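You operate a simulated robot arm through the tools that you are given. There is no shell and no other tool.

The job below is to be done with a simulated robot arm. You get a single attempt, and the scene is never put back.

## Task
Put things in order on the folding table top. At the end: the strainer stands where the orange funnel stood; the yellow thermometer stands where the strainer stood; the orange funnel stands on top of the blue rusks box; the white dry sachet stands on top of the yellow butter tub; whatever was shut is shut again. Leave all else as you found it, and nothing knocked over.

The check looks at the end state, three seconds after you hand in, the way a careful person would. Anything else that was tipped, shoved, dropped, spilled or broken makes it a failure.

## Robot
A 6-joint arm with a two-finger parallel gripper, fixed in place. Base frame: the origin is at the foot of the arm, x ahead of it, y to its left, z up; the work surface is at about z = 0. Units: mm, degrees, N and s.
With the tool pointing down near the work surface it reaches from about 140 to 580 mm from the base axis. Its first joint turns from -66.0 to 66.0 degrees. Payload 2.1 kg.
Tool frame: the origin (TCP) lies between the finger pads and is the grasp point; the fingertips stand 30 mm ahead of it; z points along the fingers, y is the line along which they close. The gripper opens to 94 mm. The fingers are 28 mm wide and 10 mm thick; the gripper's body (50 by 96 mm) begins 55 mm behind the TCP.
Orientation is told as [roll, pitch, yaw] about the base's x, y, z axes, in that order, counted from this pose: with the fingers straight down and closing along the base's y, the tool's x points along the base's -x, its y along +y and its z along -z.

## Interface
- The arm moves only by the tool step_arm. Its argument "rows" is text: rows parted by semicolons, each of 7 numbers parted by spaces: the opening, from 0 (shut) to 1 (fully open), then the shift along the tool's x, y, z in units of 25 mm (1.0 is 25 mm), then the turn, a rotation vector about the tool's x, y, z in units of 6 degrees (1.0 is 6 degrees). In form: fingers x y z rx ry rz; .... A call has 1 to 20 rows; each row shifts and turns the commanded pose from where the row before left it, along the tool's axes as they then stand. A call with a number of a shift or a turn outside -1 to 1 is refused whole. Rows are played at 5 a second. More than 50 mm and 8.6 degrees between two rows, or a gripper value outside its range, and nothing of the call is played. A pose out of reach is approached as far as the arm can. The call stops where the force on the tool passes 40 N (or 10 N more than at its start, if that is more) or the arm is blocked; 0.2 s more then pass. Each finger travels about 72 mm/s and halts on what it meets, pressing with about 24 N; the grip force reading is that of the motor and also rises with nothing between the fingers. The clock runs only during rows and for 0.2 s after the last one: add rows that do not move to give the fingers time. The reply holds the time, the measured pose of the TCP, the force on the tool along the base axes, the opening and the grip force, in the units named above and with some noise, with the torque about the TCP (base axes, N m) and any sound that the robot's microphone picked up.
- Cameras (640 x 400 px; columns grow to the right, rows downward): "scene" is fixed at [56.8, -363.6, 477.5]; the picture's right is [0.79, -0.61, 0.00], its down [-0.36, -0.46, -0.81] and it looks along [0.50, 0.64, -0.58] (base axes); focal length 284 px, centre (320, 200). "wrist" rides on the gripper at [76, 14, -102] in the tool frame; the picture's right is [-0.18, 0.98, 0.00], its down [-0.75, -0.14, -0.64] and it looks along [-0.63, -0.12, 0.77] (tool axes); focal length 243 px, centre (320, 200). There is no depth. A picture from a camera that has moved, and an enlarged one, comes with that camera's place and axes in the base frame and with its lens. The place of the scene camera against the robot may be out by one fixed shift of up to 12 mm in any direction.
- get_image(camera): a new picture of that camera. It takes no simulated time.
- zoom(camera, box): a new picture of the part [left, top, right, bottom] of that camera's present view, enlarged. It takes no simulated time.
- finish_job(): hands the job in; it is judged then, once.

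Nothing tells you positions but the pictures and the camera data. Unless the task says otherwise, let go and move clear before handing in.

The tools are called after ">>>" as a command line: name --argument value ..., lists and objects as JSON in quotes. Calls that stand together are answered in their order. step_arm: Moves the arm, as the interface text tells. Its arguments: {"type":"object","properties":{"rows":{"type":"string"}},"required":["rows"]} The other tools are called the same way: get_image (camera) takes a picture; zoom (camera, box) takes an enlarged picture of a part of a camera's view; finish_job () hands the job in.

At the start:

```text
time_s: 0.0
tcp_pos: [309.0, 86.0, 308.5]
tool_rot: [0.0, 0.0, 0.0]
ft_force: [-0.5, -0.9, 0.1]
wrist_torque: [0.0, 0.02, 0.02]
opening: 94.0
grip_force: 0.0
```

scene: 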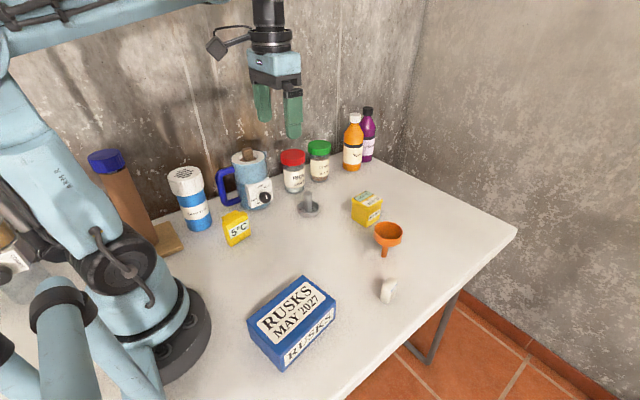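
wrist: 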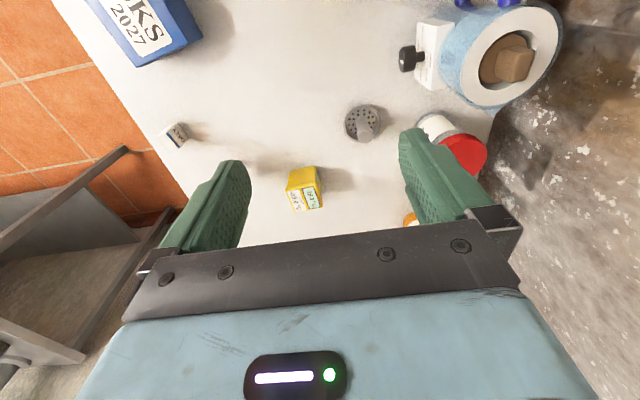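

I see a table with a blue rusks box, a yellow butter tub, an orange funnel, a small white sachet, a grey strainer, a yellow thermometer (5°C) and some bottles and jars. I'll take enlarged pictures first to pin down what is where.

>>> zoom --camera "scene" --box '[280, 170, 440, 270]'

>>> zoom --camera "scene" --box '[160, 130, 320, 230]'

>>> zoom --camera "scene" --box '[240, 250, 432, 370]'

>>> zoom --camera "scene" --box '[200, 180, 360, 280]'

>>> zoom --camera "wrist" --box '[80, 0, 400, 200]'

>>> zoom --camera "wrist" --box '[260, 60, 500, 210]'

>>> zoom --camera "scene" --box '[0, 140, 200, 265]'

```text
4.00 times, centred on (360, 220) of scene
camera zoom: at [56.8, -363.6, 477.5], right [0.79, -0.61, 0.0], down [-0.36, -0.46, -0.81], along [0.5, 0.64, -0.58], focal length 1135 px, centre (160, 120)
```

zoom: 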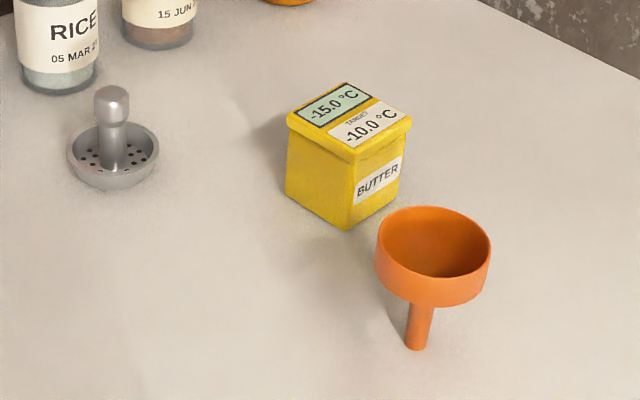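

```text
4.00 times, centred on (240, 180) of scene
camera zoom: at [56.8, -363.6, 477.5], right [0.79, -0.61, 0.0], down [-0.36, -0.46, -0.81], along [0.5, 0.64, -0.58], focal length 1135 px, centre (640, 280)
```

zoom: 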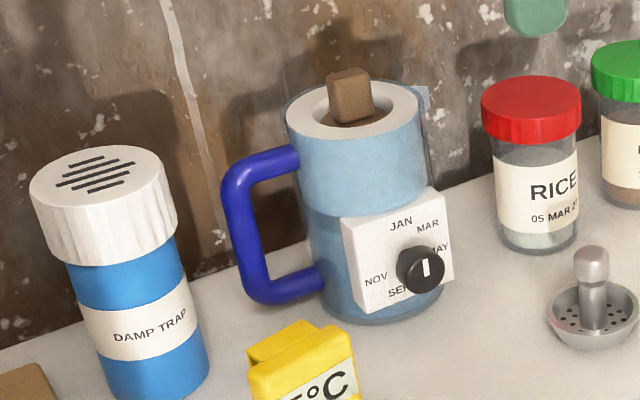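

```text
3.33 times, centred on (336, 310) of scene
camera zoom: at [56.8, -363.6, 477.5], right [0.79, -0.61, 0.0], down [-0.36, -0.46, -0.81], along [0.5, 0.64, -0.58], focal length 946 px, centre (267, -167)
```

zoom: 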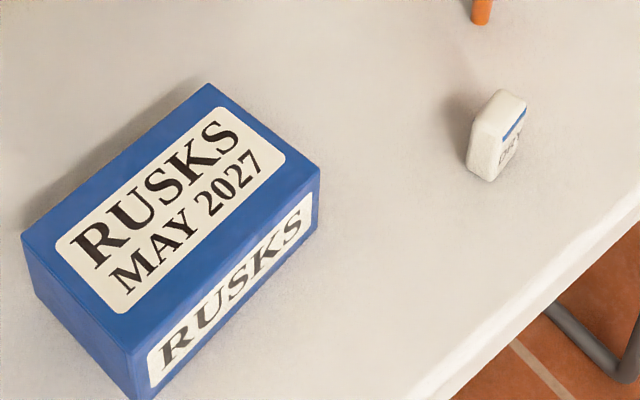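

```text
4.00 times, centred on (280, 230) of scene
camera zoom: at [56.8, -363.6, 477.5], right [0.79, -0.61, 0.0], down [-0.36, -0.46, -0.81], along [0.5, 0.64, -0.58], focal length 1135 px, centre (480, 80)
```

zoom: 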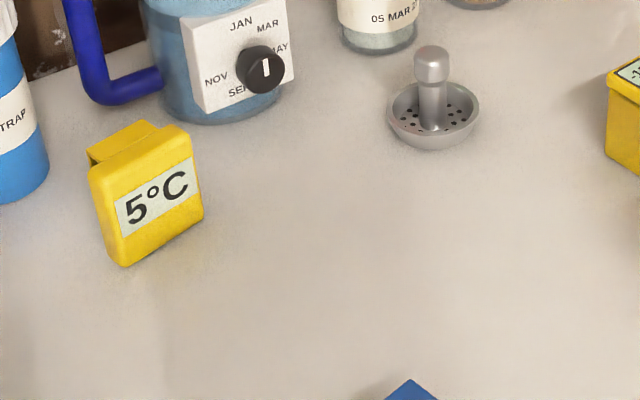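

```text
2.00 times, centred on (240, 100) of wrist
camera zoom: at [234.7, 101.1, 411.5], right [0.18, 0.98, 0.0], down [0.75, -0.14, 0.64], along [0.63, -0.12, -0.77], focal length 485 px, centre (480, 400)
```

zoom: 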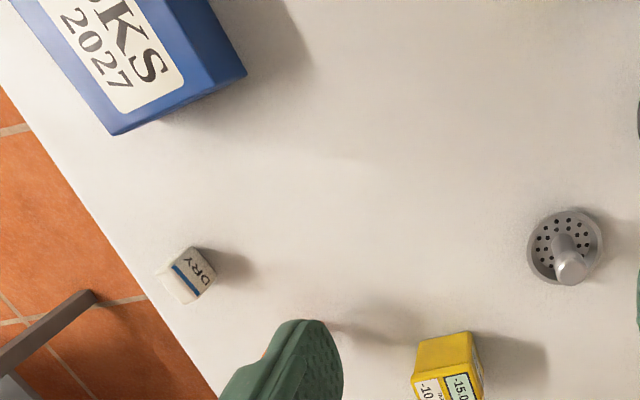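

```text
2.67 times, centred on (380, 135) of wrist
camera zoom: at [234.7, 101.1, 411.5], right [0.18, 0.98, 0.0], down [0.75, -0.14, 0.64], along [0.63, -0.12, -0.77], focal length 647 px, centre (160, 373)
```

zoom: 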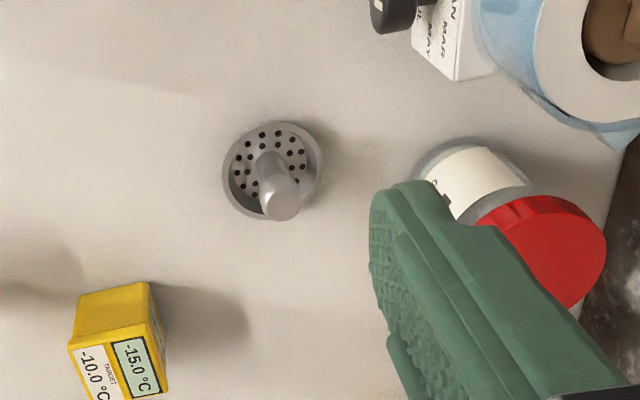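

```text
3.20 times, centred on (100, 202) of scene
camera zoom: at [56.8, -363.6, 477.5], right [0.79, -0.61, 0.0], down [-0.36, -0.46, -0.81], along [0.5, 0.64, -0.58], focal length 908 px, centre (1024, 192)
```

zoom: 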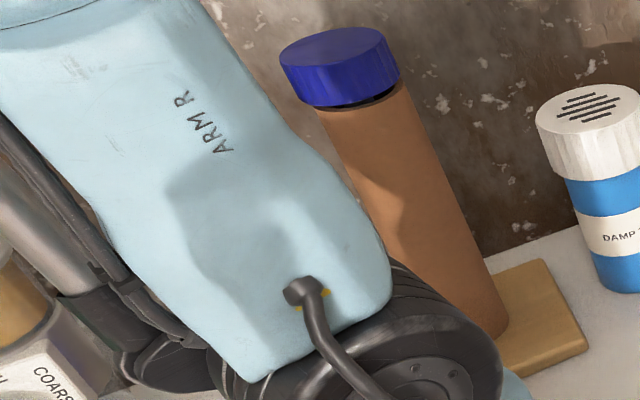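

The funnel stands near (446, -99), strainer near (411, 140), thermometer near (214, 155), tub near (523, 34), sachet near (368, -180), rusks box around (190, -118). I'll move sideways at height to get wrist pictures that refine these.

>>> step_arm --rows "1 0 -1 0 0 0 0; 1 0 -1 0 0 0 0; 1 0 -1 0 0 0 0; 1 0 -1 0 0 0 0; 1 0 -1 0 0 0 0; 1 0 -1 0 0 0 0; 1 0 -1 0 0 0 0; 1 0 0 0 0 0 0"

>>> get_image --camera "wrist"

>>> get_image --camera "scene"

```text
time_s: 1.8
tcp_pos: [309.4, -89.2, 308.2]
tool_rot: [0.1, 0.0, 0.0]
ft_force: [-0.2, 0.2, -0.2]
wrist_torque: [0.03, 0.0, -0.02]
opening: 94.2
grip_force: 0.0
```

```text
taken
camera wrist: at [234.6, -73.9, 412.2], right [0.18, 0.98, 0.0], down [0.75, -0.14, 0.64], along [0.63, -0.12, -0.77], focal length 243 px, centre (320, 200)
```

wrist: 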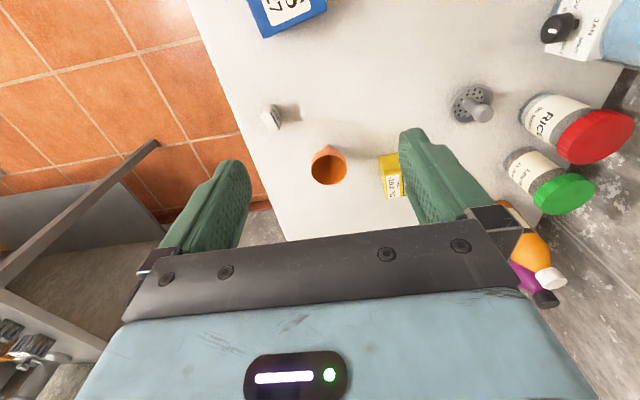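

```text
taken
```

scene: 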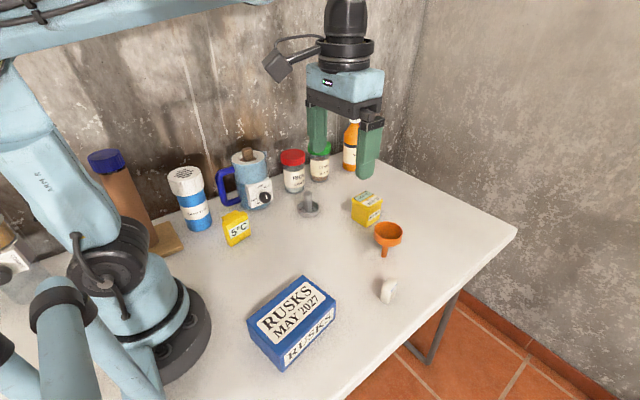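

>>> zoom --camera "wrist" --box '[250, 90, 410, 190]'

>>> zoom --camera "wrist" --box '[360, 60, 520, 160]'

>>> zoom --camera "wrist" --box '[320, 110, 480, 210]'

```text
4.00 times, centred on (330, 140) of wrist
camera zoom: at [234.6, -73.9, 412.2], right [0.18, 0.98, 0.0], down [0.75, -0.14, 0.64], along [0.63, -0.12, -0.77], focal length 970 px, centre (280, 440)
```

zoom: 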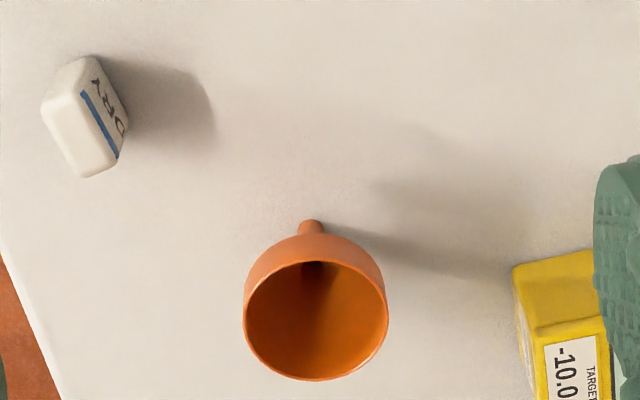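

```text
4.00 times, centred on (440, 110) of wrist
camera zoom: at [234.6, -73.9, 412.2], right [0.18, 0.98, 0.0], down [0.75, -0.14, 0.64], along [0.63, -0.12, -0.77], focal length 970 px, centre (-160, 560)
```

zoom: 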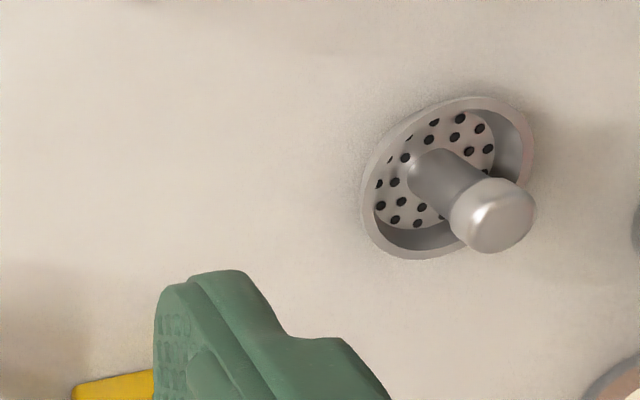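

```text
4.00 times, centred on (400, 160) of wrist
camera zoom: at [234.6, -73.9, 412.2], right [0.18, 0.98, 0.0], down [0.75, -0.14, 0.64], along [0.63, -0.12, -0.77], focal length 970 px, centre (0, 360)
```

zoom: 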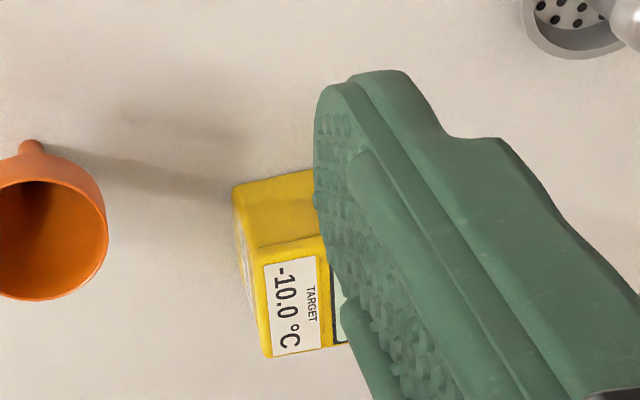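

>>> zoom --camera "scene" --box '[364, 268, 412, 313]'

>>> zoom --camera "wrist" --box '[250, 92, 300, 142]'

>>> zoom --camera "scene" --box '[340, 180, 420, 260]'

>>> zoom --camera "scene" --box '[205, 200, 265, 260]'

```text
8.89 times, centred on (388, 290) of scene
camera zoom: at [56.8, -363.6, 477.5], right [0.79, -0.61, 0.0], down [-0.36, -0.46, -0.81], along [0.5, 0.64, -0.58], focal length 2523 px, centre (-284, -604)
```

zoom: 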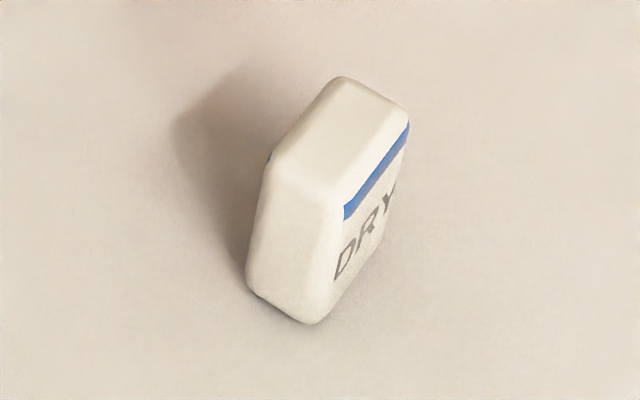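

```text
8.00 times, centred on (275, 117) of wrist
camera zoom: at [234.6, -73.9, 412.2], right [0.18, 0.98, 0.0], down [0.75, -0.14, 0.64], along [0.63, -0.12, -0.77], focal length 1941 px, centre (680, 864)
```

zoom: 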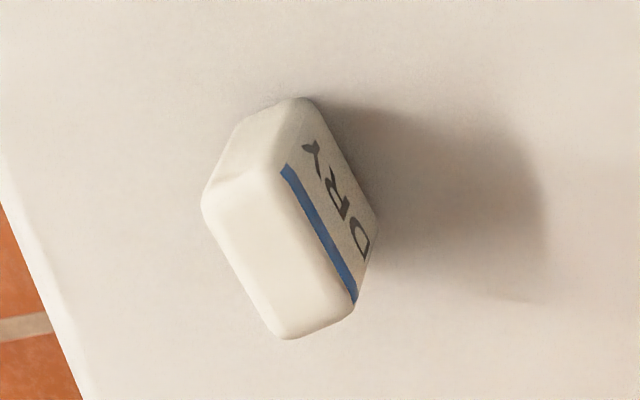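

```text
5.00 times, centred on (380, 220) of scene
camera zoom: at [56.8, -363.6, 477.5], right [0.79, -0.61, 0.0], down [-0.36, -0.46, -0.81], along [0.5, 0.64, -0.58], focal length 1419 px, centre (20, 100)
```

zoom: 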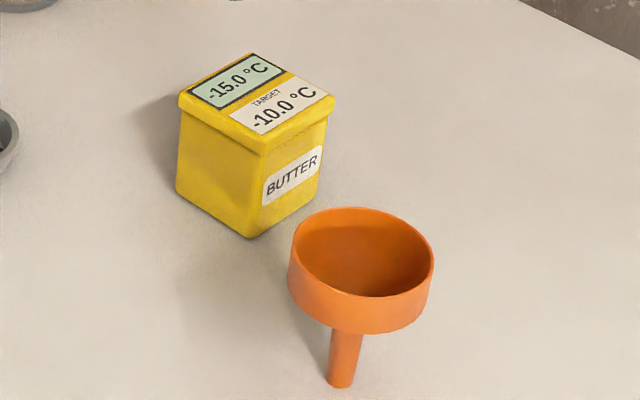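

```text
6.67 times, centred on (235, 230) of scene
camera zoom: at [56.8, -363.6, 477.5], right [0.79, -0.61, 0.0], down [-0.36, -0.46, -0.81], along [0.5, 0.64, -0.58], focal length 1892 px, centre (887, 0)
```

zoom: 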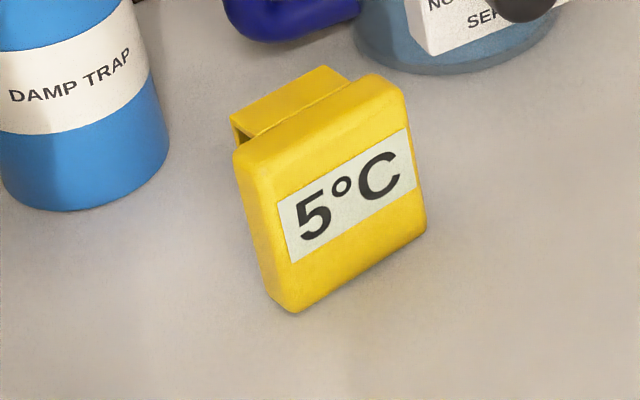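

The sachet is a small upright block at about (368, -177), 17 mm thick and turned about 14 degrees; the funnel axis is near (448, -99) with its rim at about z = 80. I'll hover over the funnel next for a closer look.

>>> step_arm --rows "1 -0.924 -0.065 0.72 0 0 0; 1 -0.924 -0.065 0.72 0 0 0; 1 -0.924 -0.065 0.72 0 0 0; 1 -0.924 -0.065 0.72 0 0 0; 1 -0.924 -0.065 0.72 0 0 0; 1 -0.924 -0.065 0.72 0 0 0; 1 0 0 0 0 0 0"

>>> get_image --camera "wrist"

>>> zoom --camera "wrist" --box '[240, 40, 400, 140]'

>>> get_image --camera "scene"

```text
time_s: 3.4
tcp_pos: [449.6, -98.4, 199.7]
tool_rot: [-0.1, 0.0, -0.1]
ft_force: [0.7, -0.3, 0.5]
wrist_torque: [0.0, 0.0, -0.02]
opening: 94.0
grip_force: 0.0
```

```text
taken
camera wrist: at [374.1, -83.4, 302.8], right [0.18, 0.98, 0.0], down [0.75, -0.14, 0.64], along [0.63, -0.12, -0.77], focal length 243 px, centre (320, 200)
```

wrist: 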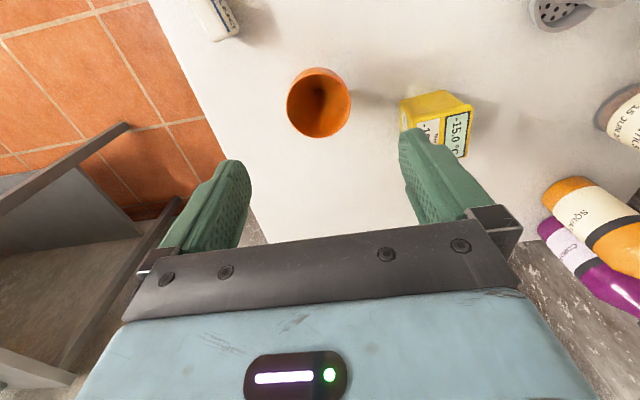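

```text
4.00 times, centred on (320, 90) of wrist
camera zoom: at [374.1, -83.4, 302.8], right [0.18, 0.98, 0.0], down [0.75, -0.14, 0.64], along [0.63, -0.12, -0.77], focal length 970 px, centre (320, 640)
```

zoom: 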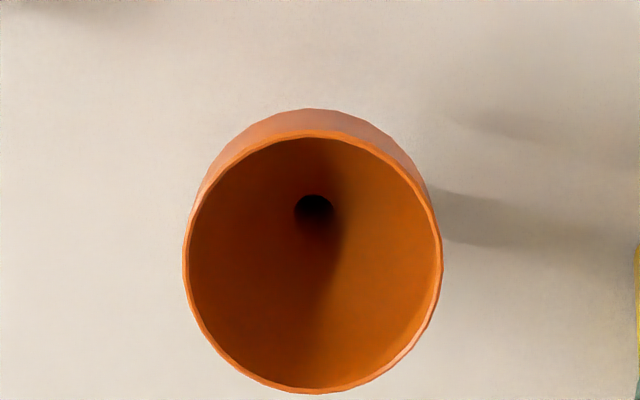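

```text
taken
```

scene: 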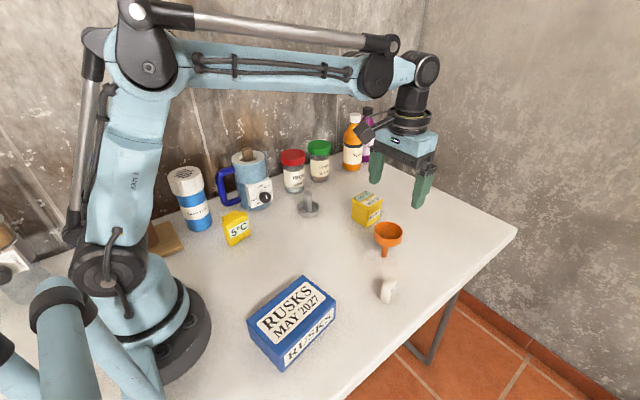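

The funnel axis comes out at about (447.3, -98.8), rim diameter about 59 mm. I'll lower the open fingers around the rim, stopping before closing.

>>> step_arm --rows "1 0.092 -0.016 0 0 0 0; 1 0 0 0.75 0 0 0; 1 0 0 0.75 0 0 0; 1 0 0 0.75 0 0 0; 1 0 0 0.75 0 0 0; 1 0 0 0.75 0 0 0; 1 0 0 0.75 0 0 0; 1 0 0 0 0 0 0"

>>> get_image --camera "wrist"

>>> zoom --camera "scene" --box '[340, 160, 460, 270]'

```text
time_s: 5.2
tcp_pos: [446.2, -99.5, 85.2]
tool_rot: [0.2, 0.0, -0.1]
ft_force: [-0.2, 0.7, 0.0]
wrist_torque: [-0.03, 0.0, 0.01]
opening: 93.8
grip_force: 0.1
```

```text
taken
camera wrist: at [371.3, -84.6, 188.9], right [0.18, 0.98, 0.0], down [0.75, -0.14, 0.64], along [0.63, -0.12, -0.77], focal length 243 px, centre (320, 200)
```

wrist: 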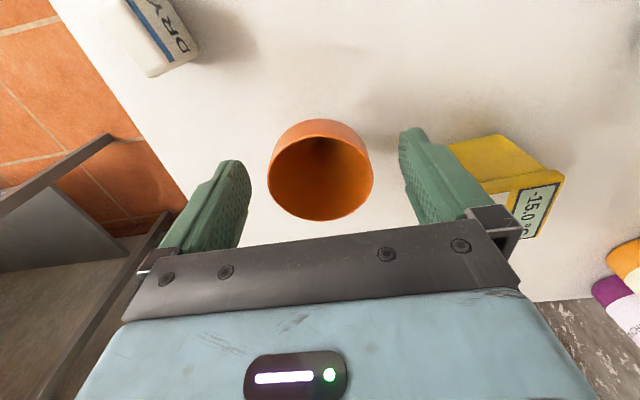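

```text
3.64 times, centred on (400, 215) of scene
camera zoom: at [56.8, -363.6, 477.5], right [0.79, -0.61, 0.0], down [-0.36, -0.46, -0.81], along [0.5, 0.64, -0.58], focal length 1032 px, centre (29, 146)
```

zoom: 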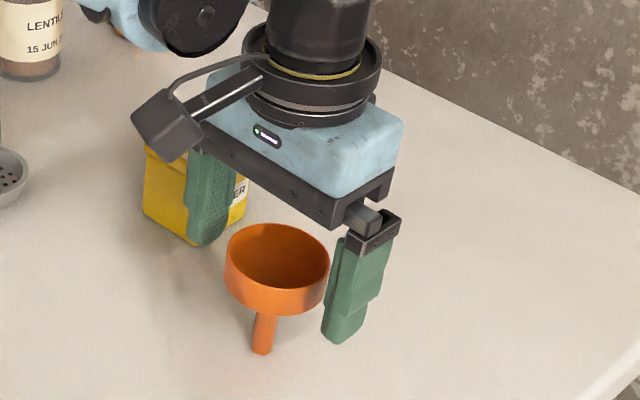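

The fingers straddle the rim well centred, tips at about z = 55. I'll close partway first and check the centring before gripping.

>>> step_arm --rows "0.9 0 0.02 0 0 0 0; 0.8 0 0 0 0 0 0; 0.74 0 0 0 0 0 0; 0.7 0 0 0 0 0 0; 0.68 0 0 0 0 0 0; 0.68 0 0 0 0 0 0"

>>> get_image --camera "wrist"

>>> zoom --camera "wrist" --box '[220, 90, 420, 240]'

```text
time_s: 6.6
tcp_pos: [446.9, -99.2, 87.3]
tool_rot: [0.0, 0.0, -0.1]
ft_force: [0.4, -0.3, -0.7]
wrist_torque: [0.0, -0.01, -0.05]
opening: 63.9
grip_force: 0.0
```

```text
taken
camera wrist: at [371.5, -84.0, 189.5], right [0.18, 0.98, 0.0], down [0.75, -0.14, 0.64], along [0.63, -0.12, -0.77], focal length 243 px, centre (320, 200)
```

wrist: 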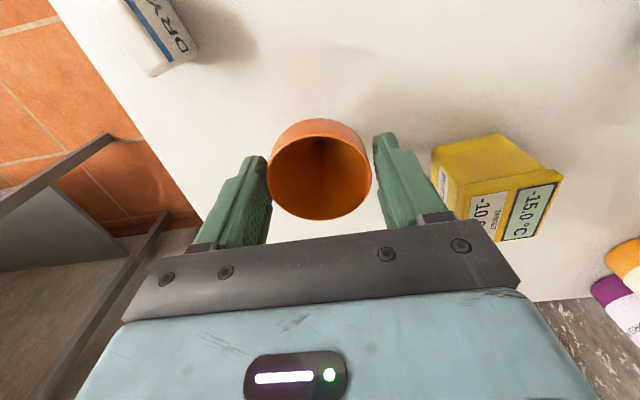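

```text
2.67 times, centred on (320, 165) of wrist
camera zoom: at [371.5, -84.0, 189.5], right [0.18, 0.98, 0.0], down [0.75, -0.14, 0.64], along [0.63, -0.12, -0.77], focal length 647 px, centre (320, 293)
```

zoom: 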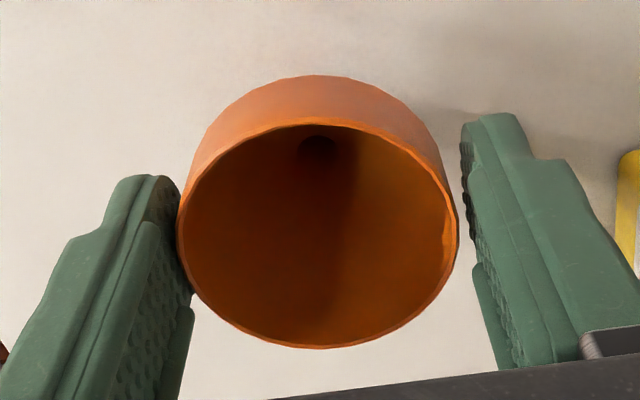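

The gaps on both sides look about equal, so I'll close gently to grip, then lift slightly.

>>> step_arm --rows "0.66 0 0 0 0 0 0; 0.645 0 0 0 0 0 0; 0.63 0 0 0 0 0 0; 0.615 0 0 0 0 0 0; 0.6 0 0 0 0 0 0; 0.55 0 0 0 0 0 0; 0.5 0 0 0 0 0 0; 0.5 0 0 0 0 0 0"

>>> get_image --camera "wrist"

>>> zoom --camera "scene" --box '[340, 160, 460, 270]'

```text
time_s: 8.4
tcp_pos: [447.0, -98.7, 87.6]
tool_rot: [0.0, 0.0, 0.0]
ft_force: [0.1, 0.4, -0.9]
wrist_torque: [-0.01, 0.02, 0.0]
opening: 58.5
grip_force: 24.6
```

```text
taken
camera wrist: at [371.5, -84.0, 189.5], right [0.18, 0.98, 0.0], down [0.75, -0.14, 0.64], along [0.63, -0.12, -0.77], focal length 243 px, centre (320, 200)
```

wrist: 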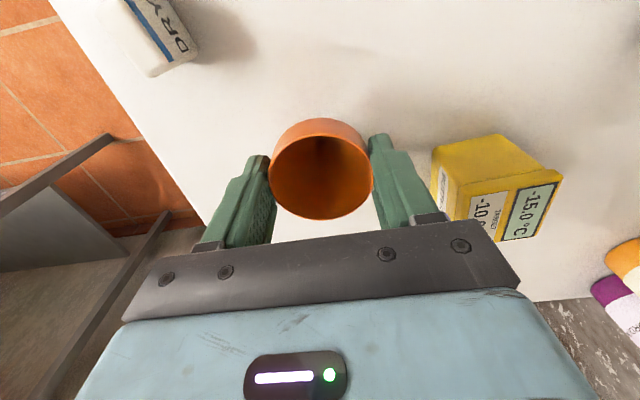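

```text
3.64 times, centred on (400, 215) of scene
camera zoom: at [56.8, -363.6, 477.5], right [0.79, -0.61, 0.0], down [-0.36, -0.46, -0.81], along [0.5, 0.64, -0.58], focal length 1032 px, centre (29, 146)
```

zoom: 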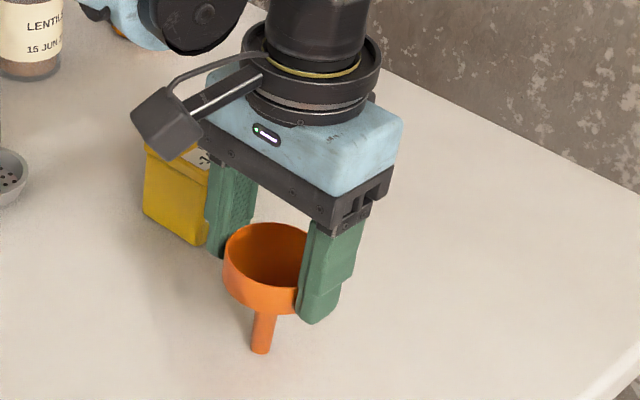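

The funnel is gripped at 58.5 mm with the tool at (447, -99, 87.5), which fixes its standing place. I'll lift it straight up, then carry it towards the rusks box.

>>> step_arm --rows "0.5 0 0 -0.2 0 0 0; 0.5 0 0 -0.6 0 0 0; 0.5 0 0 -1 0 0 0; 0.5 0 0 -1 0 0 0; 0.5 0 0 -1 0 0 0; 0.5 0 0 -1 0 0 0; 0.5 0 0 -0.5 0 0 0; 0.5 0 0 0 0 0 0"

>>> get_image --camera "scene"

>>> get_image --camera "wrist"

```text
time_s: 10.2
tcp_pos: [446.0, -98.0, 219.4]
tool_rot: [0.1, 0.1, 0.0]
ft_force: [-0.3, 0.3, -0.7]
wrist_torque: [-0.01, 0.0, 0.02]
opening: 58.5
grip_force: 24.0
```

```text
taken
```

scene: 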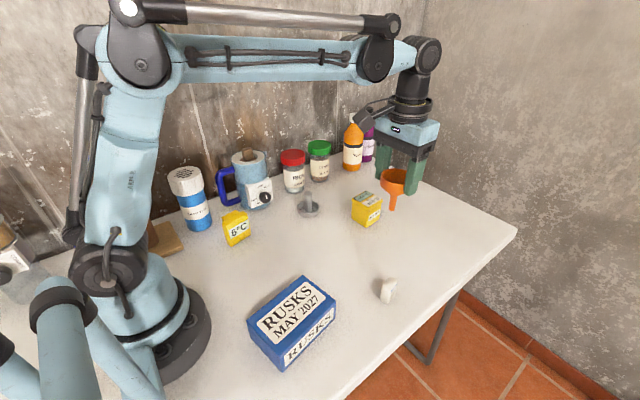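

```text
taken
camera wrist: at [371.1, -82.9, 322.6], right [0.18, 0.98, 0.0], down [0.75, -0.14, 0.64], along [0.63, -0.12, -0.77], focal length 243 px, centre (320, 200)
```

wrist: 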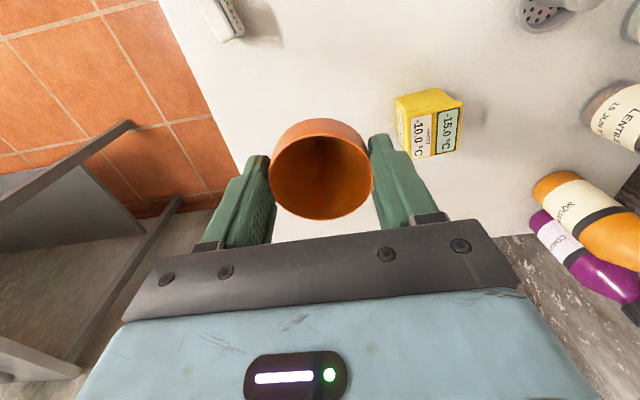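

The funnel is off the table and upright in the grip. While here I take an enlarged look at the tub's top, then carry the funnel back over towards the box.

>>> zoom --camera "wrist" --box '[380, 75, 480, 175]'

>>> step_arm --rows "0.5 1 -0.04 0 0 0 0; 0.5 1 -0.04 0 0 0 0; 0.5 1 -0.04 0 0 0 0; 0.5 1 -0.04 0 0 0 0; 0.5 1 -0.04 0 0 0 0; 0.5 1 -0.04 0 0 0 0; 0.5 1 -0.04 0 0 0 0; 0.5 0.4 -0.04 0 0 0 0; 0.5 0 0 0 0 0 0"

>>> get_image --camera "wrist"

>>> get_image --camera "scene"

```text
4.00 times, centred on (430, 125) of wrist
camera zoom: at [371.1, -82.9, 322.6], right [0.18, 0.98, 0.0], down [0.75, -0.14, 0.64], along [0.63, -0.12, -0.77], focal length 970 px, centre (-120, 500)
```

zoom: 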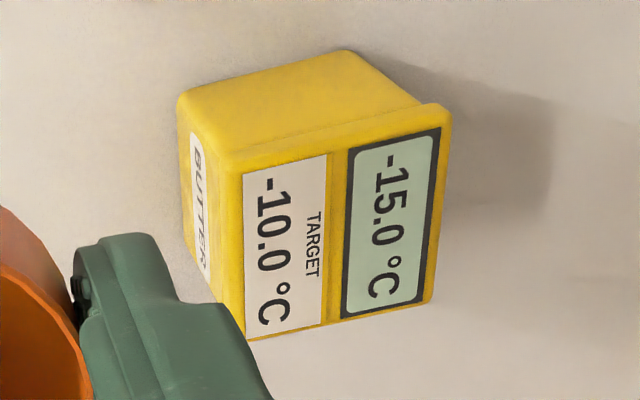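

```text
time_s: 12.2
tcp_pos: [262.2, -104.8, 221.1]
tool_rot: [0.0, -0.1, 0.0]
ft_force: [0.7, -1.1, -1.1]
wrist_torque: [-0.01, 0.02, 0.02]
opening: 58.4
grip_force: 24.3
```

```text
taken
camera wrist: at [186.1, -90.7, 323.3], right [0.18, 0.98, 0.0], down [0.75, -0.14, 0.64], along [0.63, -0.12, -0.77], focal length 243 px, centre (320, 200)
```

wrist: 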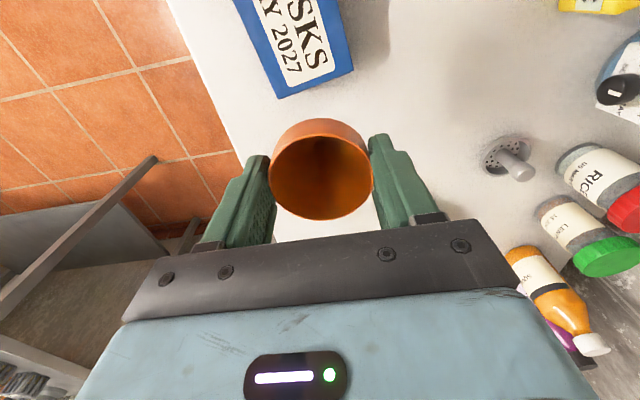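

```text
taken
```

scene: 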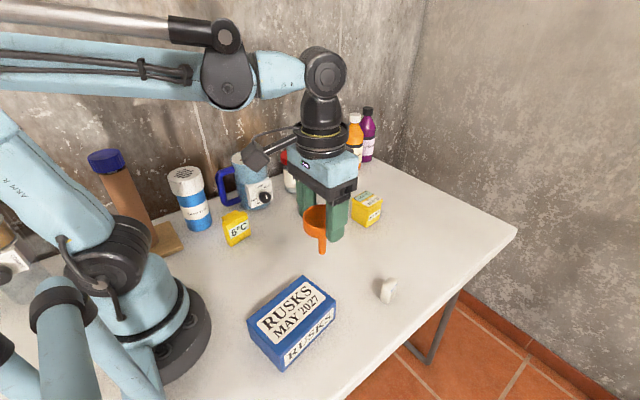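

>>> zoom --camera "wrist" --box '[220, 0, 380, 100]'

>>> zoom --camera "scene" --box '[240, 265, 350, 375]'

```text
4.00 times, centred on (300, 50) of wrist
camera zoom: at [186.1, -90.7, 323.3], right [0.18, 0.98, 0.0], down [0.75, -0.14, 0.64], along [0.63, -0.12, -0.77], focal length 970 px, centre (400, 800)
```

zoom: 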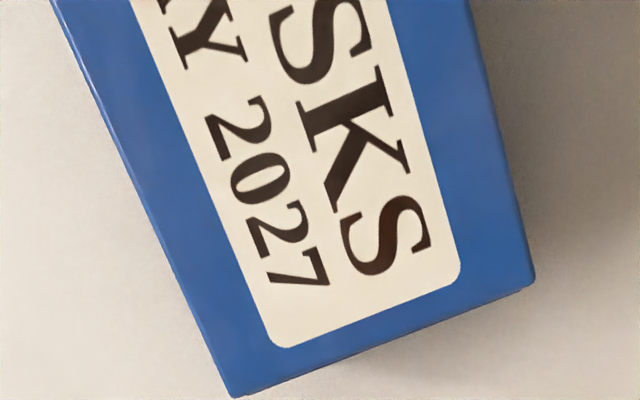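

```text
3.64 times, centred on (295, 320) of scene
camera zoom: at [56.8, -363.6, 477.5], right [0.79, -0.61, 0.0], down [-0.36, -0.46, -0.81], along [0.5, 0.64, -0.58], focal length 1032 px, centre (411, -236)
```

zoom: 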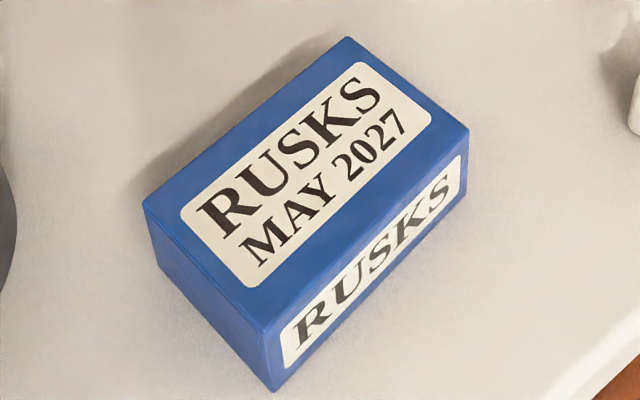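

The box top measures centre about (190.5, -117) at z near 60, so the funnel's foot should touch when the tool is at about z = 147. I'll move over the centre and descend partway.

>>> step_arm --rows "0.5 0.722 -0.122 0 0 0 0; 0.5 0.722 -0.122 0 0 0 0; 0.5 0.722 -0.122 0 0 0 0; 0.5 0.722 -0.122 0 0 0 0; 0.5 0 0 0.6 0 0 0; 0.5 0 0 0.6 0 0 0; 0.5 0 0 0.6 0 0 0; 0.5 0 0 0.6 0 0 0; 0.5 0 0 0 0 0 0; 0.5 0 0 0 0 0 0"

>>> get_image --camera "scene"

>>> get_image --camera "wrist"

>>> zoom --camera "scene" --box '[220, 220, 370, 380]'

```text
time_s: 14.4
tcp_pos: [187.9, -118.7, 158.3]
tool_rot: [0.0, 0.0, 0.0]
ft_force: [0.3, -0.7, 0.0]
wrist_torque: [-0.01, -0.03, 0.02]
opening: 58.5
grip_force: 24.1
```

```text
taken
```

scene: 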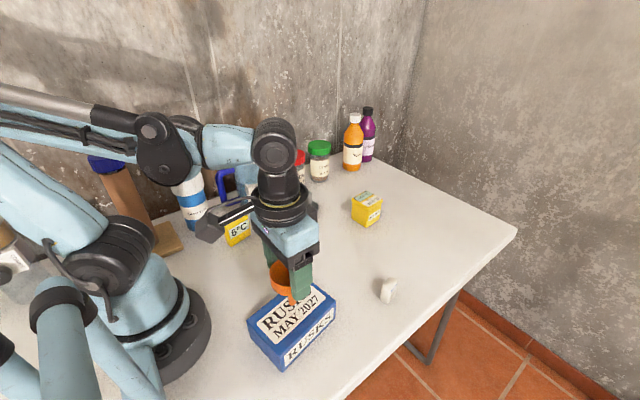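

```text
taken
camera wrist: at [113.9, -103.2, 261.4], right [0.18, 0.98, 0.0], down [0.75, -0.14, 0.64], along [0.63, -0.12, -0.77], focal length 243 px, centre (320, 200)
```

wrist: 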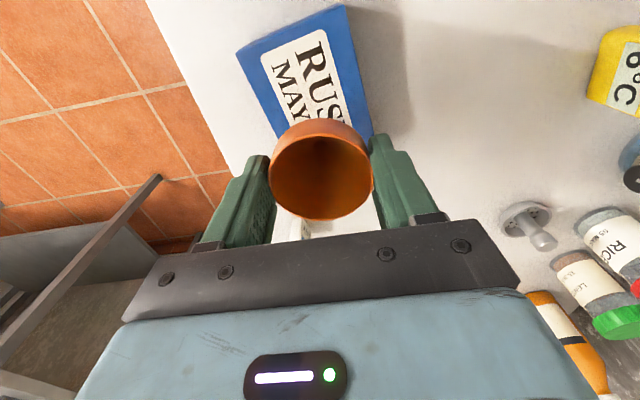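

```text
2.50 times, centred on (295, 300) of scene
camera zoom: at [56.8, -363.6, 477.5], right [0.79, -0.61, 0.0], down [-0.36, -0.46, -0.81], along [0.5, 0.64, -0.58], focal length 710 px, centre (382, -50)
```

zoom: 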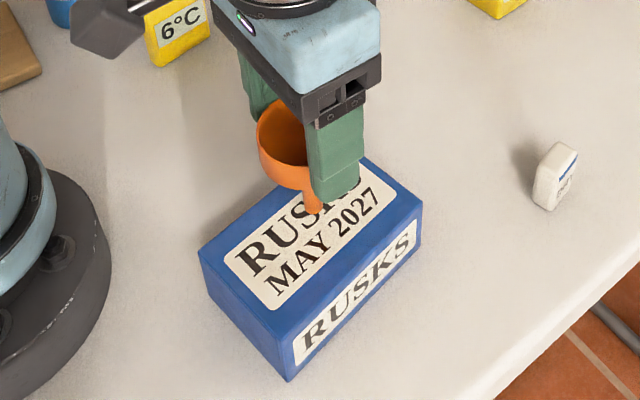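

The funnel hangs above the middle of the box. I'll lower slowly, watching for the first contact force.

>>> step_arm --rows "0.5 0 0 0.12 0 0 0; 0.5 0 0 0.1 0 0 0; 0.5 0 0 0.08 0 0 0; 0.5 0 0 0 0 0 0; 0.5 0 0 0 0 0 0"

>>> zoom --camera "scene" --box '[240, 250, 340, 350]'

```text
time_s: 15.6
tcp_pos: [190.0, -118.1, 152.7]
tool_rot: [0.0, 0.0, 0.1]
ft_force: [-0.5, -0.4, 0.4]
wrist_torque: [0.01, 0.0, -0.01]
opening: 58.4
grip_force: 23.9
```

```text
4.00 times, centred on (290, 300) of scene
camera zoom: at [56.8, -363.6, 477.5], right [0.79, -0.61, 0.0], down [-0.36, -0.46, -0.81], along [0.5, 0.64, -0.58], focal length 1135 px, centre (440, -200)
```

zoom: 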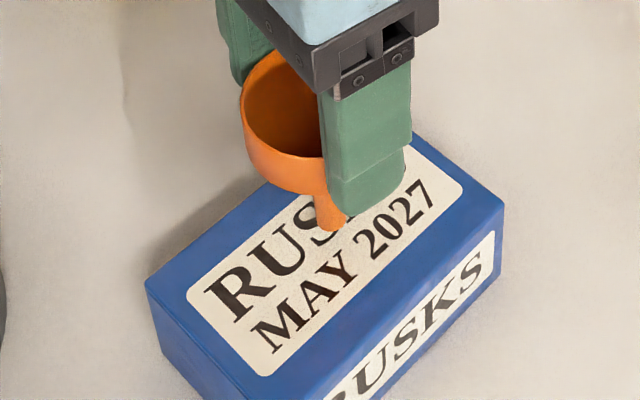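

>>> step_arm --rows "0.5 0 0 0.05 0 0 0; 0.5 0 0 0.05 0 0 0; 0.5 0 0 0 0 0 0; 0.5 0 0 0 0 0 0"

```text
time_s: 16.6
tcp_pos: [190.3, -118.8, 151.0]
tool_rot: [-0.1, 0.1, 0.0]
ft_force: [0.1, 0.2, 0.7]
wrist_torque: [0.0, -0.03, -0.02]
opening: 58.5
grip_force: 23.7
```

No contact yet; I continue down about a millimetre and a half at a time.

>>> step_arm --rows "0.5 0 0 0.03 0 0 0; 0.5 0 0 0.03 0 0 0; 0.5 0 0 0 0 0 0; 0.5 0 0 0 0 0 0"

>>> zoom --camera "scene" --box '[270, 285, 320, 325]'

```text
time_s: 17.6
tcp_pos: [189.1, -118.7, 148.4]
tool_rot: [0.0, -0.1, 0.1]
ft_force: [0.1, -0.4, -0.6]
wrist_torque: [0.0, 0.01, -0.02]
opening: 58.7
grip_force: 24.7
```

```text
10.00 times, centred on (295, 305) of scene
camera zoom: at [56.8, -363.6, 477.5], right [0.79, -0.61, 0.0], down [-0.36, -0.46, -0.81], along [0.5, 0.64, -0.58], focal length 2838 px, centre (570, -850)
```

zoom: 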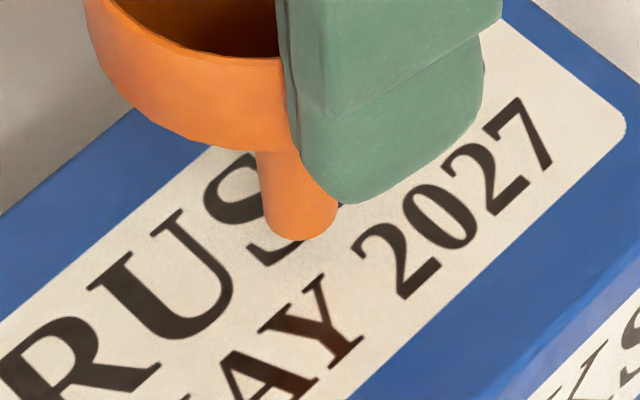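

>>> step_arm --rows "0.5 0 0 0.03 0 0 0; 0.5 0 0 0 0 0 0; 0.5 0 0 0 0 0 0"

>>> step_arm --rows "0.5 0 0 0.03 0 0 0; 0.5 0 0 0 0 0 0; 0.5 0 0 0 0 0 0"

```text
time_s: 18.4
tcp_pos: [190.2, -118.7, 147.9]
tool_rot: [0.0, -0.1, 0.0]
ft_force: [0.5, 0.1, -0.5]
wrist_torque: [-0.01, 0.0, -0.03]
opening: 58.6
grip_force: 23.8
```

```text
time_s: 19.2
tcp_pos: [189.3, -119.0, 147.4]
tool_rot: [0.0, 0.0, 0.0]
ft_force: [0.1, 0.6, -1.1]
wrist_torque: [0.01, -0.03, 0.0]
opening: 58.6
grip_force: 23.9
```

>>> step_arm --rows "0.5 0 0 0.03 0 0 0; 0.5 0 0 0 0 0 0; 0.5 0 0 0 0 0 0"

>>> step_arm --rows "0.5 0 0 0.03 0 0 0; 0.5 0 0 0 0 0 0; 0.5 0 0 0 0 0 0"

>>> zoom --camera "scene" --box '[270, 285, 320, 325]'

```text
time_s: 20.0
tcp_pos: [189.8, -118.0, 147.0]
tool_rot: [0.0, 0.0, 0.0]
ft_force: [0.0, -0.1, 0.5]
wrist_torque: [-0.02, 0.0, -0.01]
opening: 58.4
grip_force: 23.6
```

```text
time_s: 20.8
tcp_pos: [188.2, -118.6, 146.2]
tool_rot: [0.0, 0.0, -0.1]
ft_force: [0.5, 0.6, -0.2]
wrist_torque: [-0.01, 0.0, 0.0]
opening: 58.6
grip_force: 23.5
```

```text
10.00 times, centred on (295, 305) of scene
camera zoom: at [56.8, -363.6, 477.5], right [0.79, -0.61, 0.0], down [-0.36, -0.46, -0.81], along [0.5, 0.64, -0.58], focal length 2838 px, centre (570, -850)
```

zoom: 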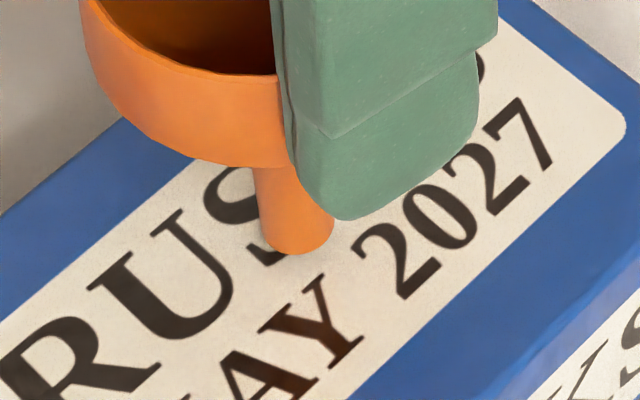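

>>> step_arm --rows "0.5 0 0 0.03 0 0 0; 0.5 0 0 0 0 0 0; 0.5 0 0 0 0 0 0"

>>> step_arm --rows "0.5 0 0 0.03 0 0 0; 0.5 0 0 0 0 0 0; 0.5 0 0 0 0 0 0"

>>> zoom --camera "scene" --box '[270, 285, 320, 325]'

```text
time_s: 21.6
tcp_pos: [188.8, -118.5, 145.5]
tool_rot: [0.1, 0.0, -0.1]
ft_force: [0.3, -0.1, -1.1]
wrist_torque: [-0.02, 0.0, 0.04]
opening: 58.4
grip_force: 23.9
```

```text
time_s: 22.4
tcp_pos: [189.7, -118.1, 144.2]
tool_rot: [0.0, 0.0, 0.0]
ft_force: [0.9, 1.5, -0.8]
wrist_torque: [0.0, 0.04, 0.05]
opening: 58.5
grip_force: 24.2
```

```text
10.00 times, centred on (295, 305) of scene
camera zoom: at [56.8, -363.6, 477.5], right [0.79, -0.61, 0.0], down [-0.36, -0.46, -0.81], along [0.5, 0.64, -0.58], focal length 2838 px, centre (570, -850)
```

zoom: 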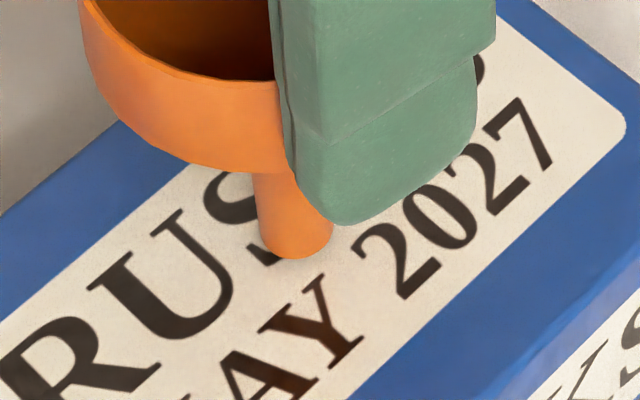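

>>> step_arm --rows "0.5 0 0 0.02 0 0 0; 0.5 0 0 0 0 0 0; 0.5 0 0 0 0 0 0"

>>> step_arm --rows "0.5 0 0 0.02 0 0 0; 0.5 0 0 0 0 0 0; 0.5 0 0 0 0 0 0"

>>> zoom --camera "scene" --box '[270, 285, 320, 325]'

```text
time_s: 23.2
tcp_pos: [189.2, -116.6, 143.5]
tool_rot: [0.0, 0.0, 0.0]
ft_force: [-0.5, -0.1, -0.3]
wrist_torque: [-0.05, -0.02, 0.01]
opening: 58.4
grip_force: 24.0
```

```text
time_s: 24.0
tcp_pos: [188.9, -117.8, 142.4]
tool_rot: [0.0, 0.0, 0.0]
ft_force: [-0.2, 0.0, 0.3]
wrist_torque: [-0.01, -0.01, 0.03]
opening: 58.2
grip_force: 23.9
```

```text
10.00 times, centred on (295, 305) of scene
camera zoom: at [56.8, -363.6, 477.5], right [0.79, -0.61, 0.0], down [-0.36, -0.46, -0.81], along [0.5, 0.64, -0.58], focal length 2838 px, centre (570, -850)
```

zoom: 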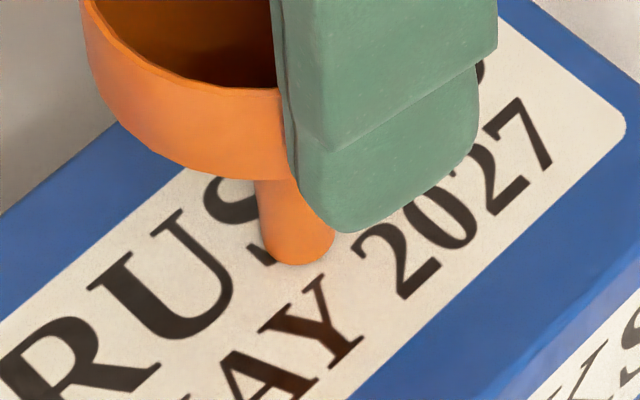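

>>> step_arm --rows "0.5 0 0 0.03 0 0 0; 0.5 0 0 0 0 0 0; 0.5 0 0 0 0 0 0"

>>> step_arm --rows "0.5 0 0 0.03 0 0 0; 0.5 0 0 0 0 0 0; 0.5 0 0 0 0 0 0"

>>> zoom --camera "scene" --box '[270, 285, 320, 325]'

```text
time_s: 24.8
tcp_pos: [189.0, -119.7, 141.3]
tool_rot: [0.0, 0.0, 0.0]
ft_force: [0.4, -0.1, 0.2]
wrist_torque: [0.02, 0.0, 0.0]
opening: 58.3
grip_force: 23.6
```

```text
time_s: 25.6
tcp_pos: [189.5, -118.1, 141.4]
tool_rot: [0.0, 0.0, 0.0]
ft_force: [-0.9, -0.2, 3.4]
wrist_torque: [0.02, 0.05, 0.03]
opening: 58.5
grip_force: 23.7
```

```text
10.00 times, centred on (295, 305) of scene
camera zoom: at [56.8, -363.6, 477.5], right [0.79, -0.61, 0.0], down [-0.36, -0.46, -0.81], along [0.5, 0.64, -0.58], focal length 2838 px, centre (570, -850)
```

zoom: 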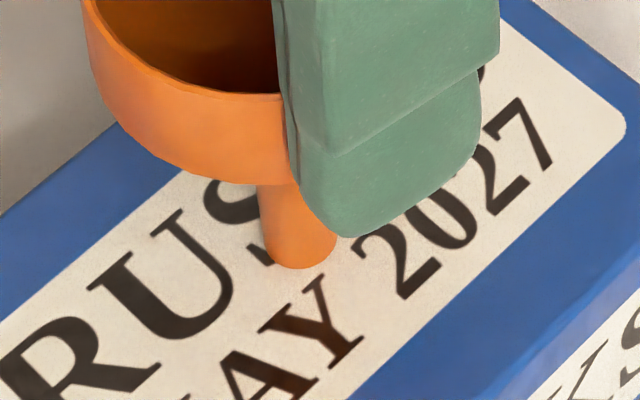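

A vertical force of about 3 N now shows, so the funnel's foot is on the box. I'll confirm with a still reading before letting go.

>>> step_arm --rows "0.5 0 0 0 0 0 0; 0.5 0 0 0 0 0 0"

>>> get_image --camera "wrist"

```text
time_s: 26.2
tcp_pos: [189.4, -117.6, 141.6]
tool_rot: [0.0, 0.1, 0.0]
ft_force: [-0.6, 0.4, 3.9]
wrist_torque: [0.0, 0.0, -0.01]
opening: 58.6
grip_force: 24.2
```

```text
taken
camera wrist: at [113.7, -103.6, 244.3], right [0.18, 0.98, 0.0], down [0.75, -0.14, 0.64], along [0.63, -0.12, -0.77], focal length 243 px, centre (320, 200)
```

wrist: 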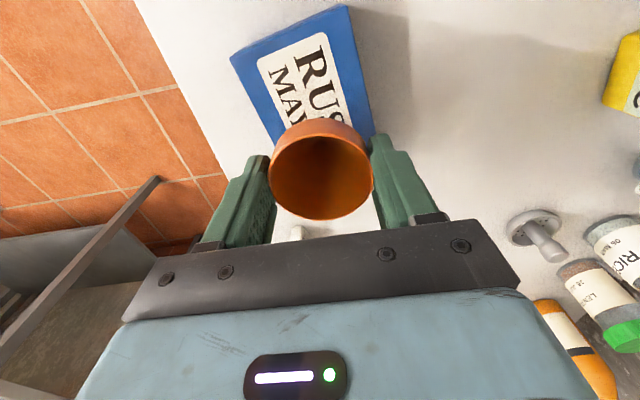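

>>> step_arm --rows "0.5 0 0 -0.012 0 0 0; 0.55 0 0 0 0 0 0; 0.6 0 0 0 0 0 0; 0.625 0 0 0 0 0 0; 0.635 0 0 0 0 0 0; 0.65 0 0 0 0 0 0; 0.67 0 0 0 0 0 0; 0.7 0 0 0 0 0 0; 0.7 0 0 0 0 0 0"

>>> get_image --camera "wrist"

>>> zoom --camera "scene" --box '[240, 250, 340, 350]'

```text
time_s: 28.2
tcp_pos: [189.1, -118.0, 141.4]
tool_rot: [0.0, 0.1, 0.0]
ft_force: [-0.7, 0.5, -0.7]
wrist_torque: [0.0, -0.01, 0.0]
opening: 66.2
grip_force: 0.1
```

```text
taken
camera wrist: at [113.7, -103.3, 244.3], right [0.18, 0.98, 0.0], down [0.75, -0.14, 0.64], along [0.63, -0.12, -0.77], focal length 243 px, centre (320, 200)
```

wrist: 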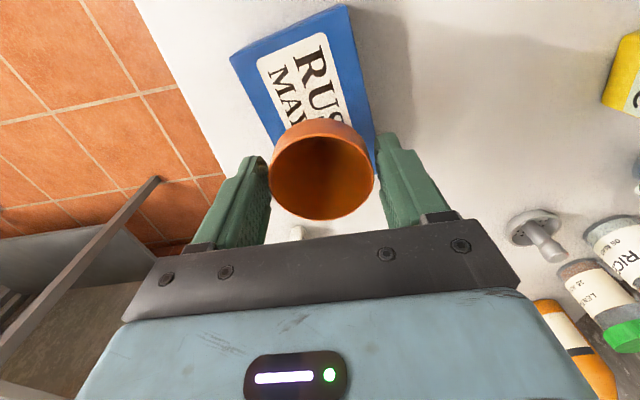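

```text
4.00 times, centred on (290, 300) of scene
camera zoom: at [56.8, -363.6, 477.5], right [0.79, -0.61, 0.0], down [-0.36, -0.46, -0.81], along [0.5, 0.64, -0.58], focal length 1135 px, centre (440, -200)
```

zoom: 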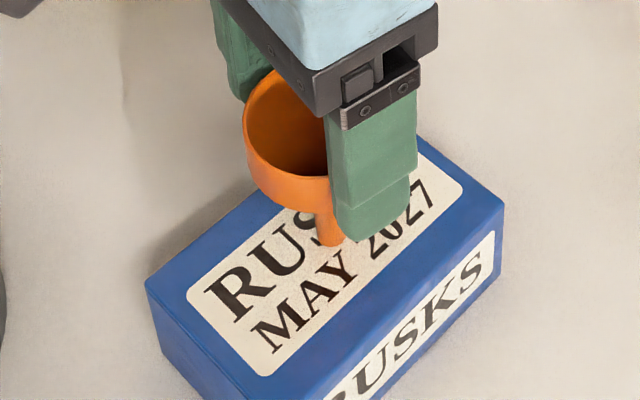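

The funnel stands on the box on its own. I'll open fully and rise straight up.

>>> step_arm --rows "0.75 0 0 0 0 0 0; 0.85 0 0 0 0 0 0; 1 0 0 0 0 0 0; 1 0 0 0 0 0 0; 1 0 0 -0.3 0 0 0; 1 0 0 -0.8 0 0 0; 1 0 0 -1 0 0 0; 1 0 0 -1 0 0 0; 1 0 0 -1 0 0 0; 1 0 0 -1 0 0 0; 1 0 0 0 0 0 0"

>>> get_image --camera "scene"

>>> get_image --camera "wrist"

```text
time_s: 30.6
tcp_pos: [189.9, -118.4, 269.7]
tool_rot: [0.0, 0.0, 0.1]
ft_force: [0.3, 0.5, -0.2]
wrist_torque: [0.0, -0.01, 0.01]
opening: 94.0
grip_force: 0.1
```

```text
taken
```

scene: 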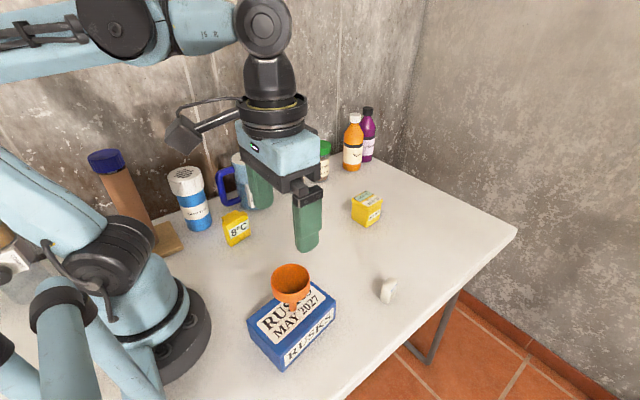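

```text
taken
camera wrist: at [115.2, -103.6, 372.0], right [0.18, 0.98, 0.0], down [0.75, -0.14, 0.64], along [0.63, -0.12, -0.77], focal length 243 px, centre (320, 200)
```

wrist: 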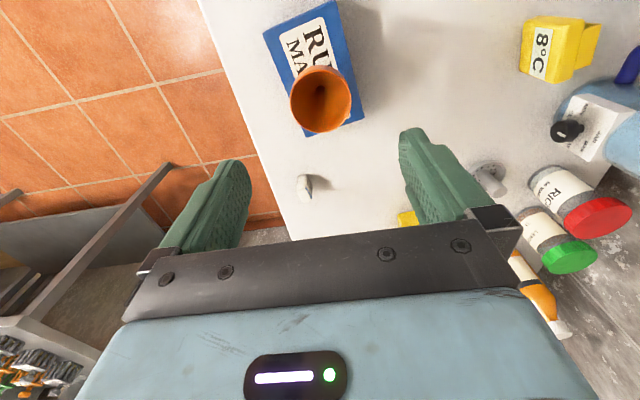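

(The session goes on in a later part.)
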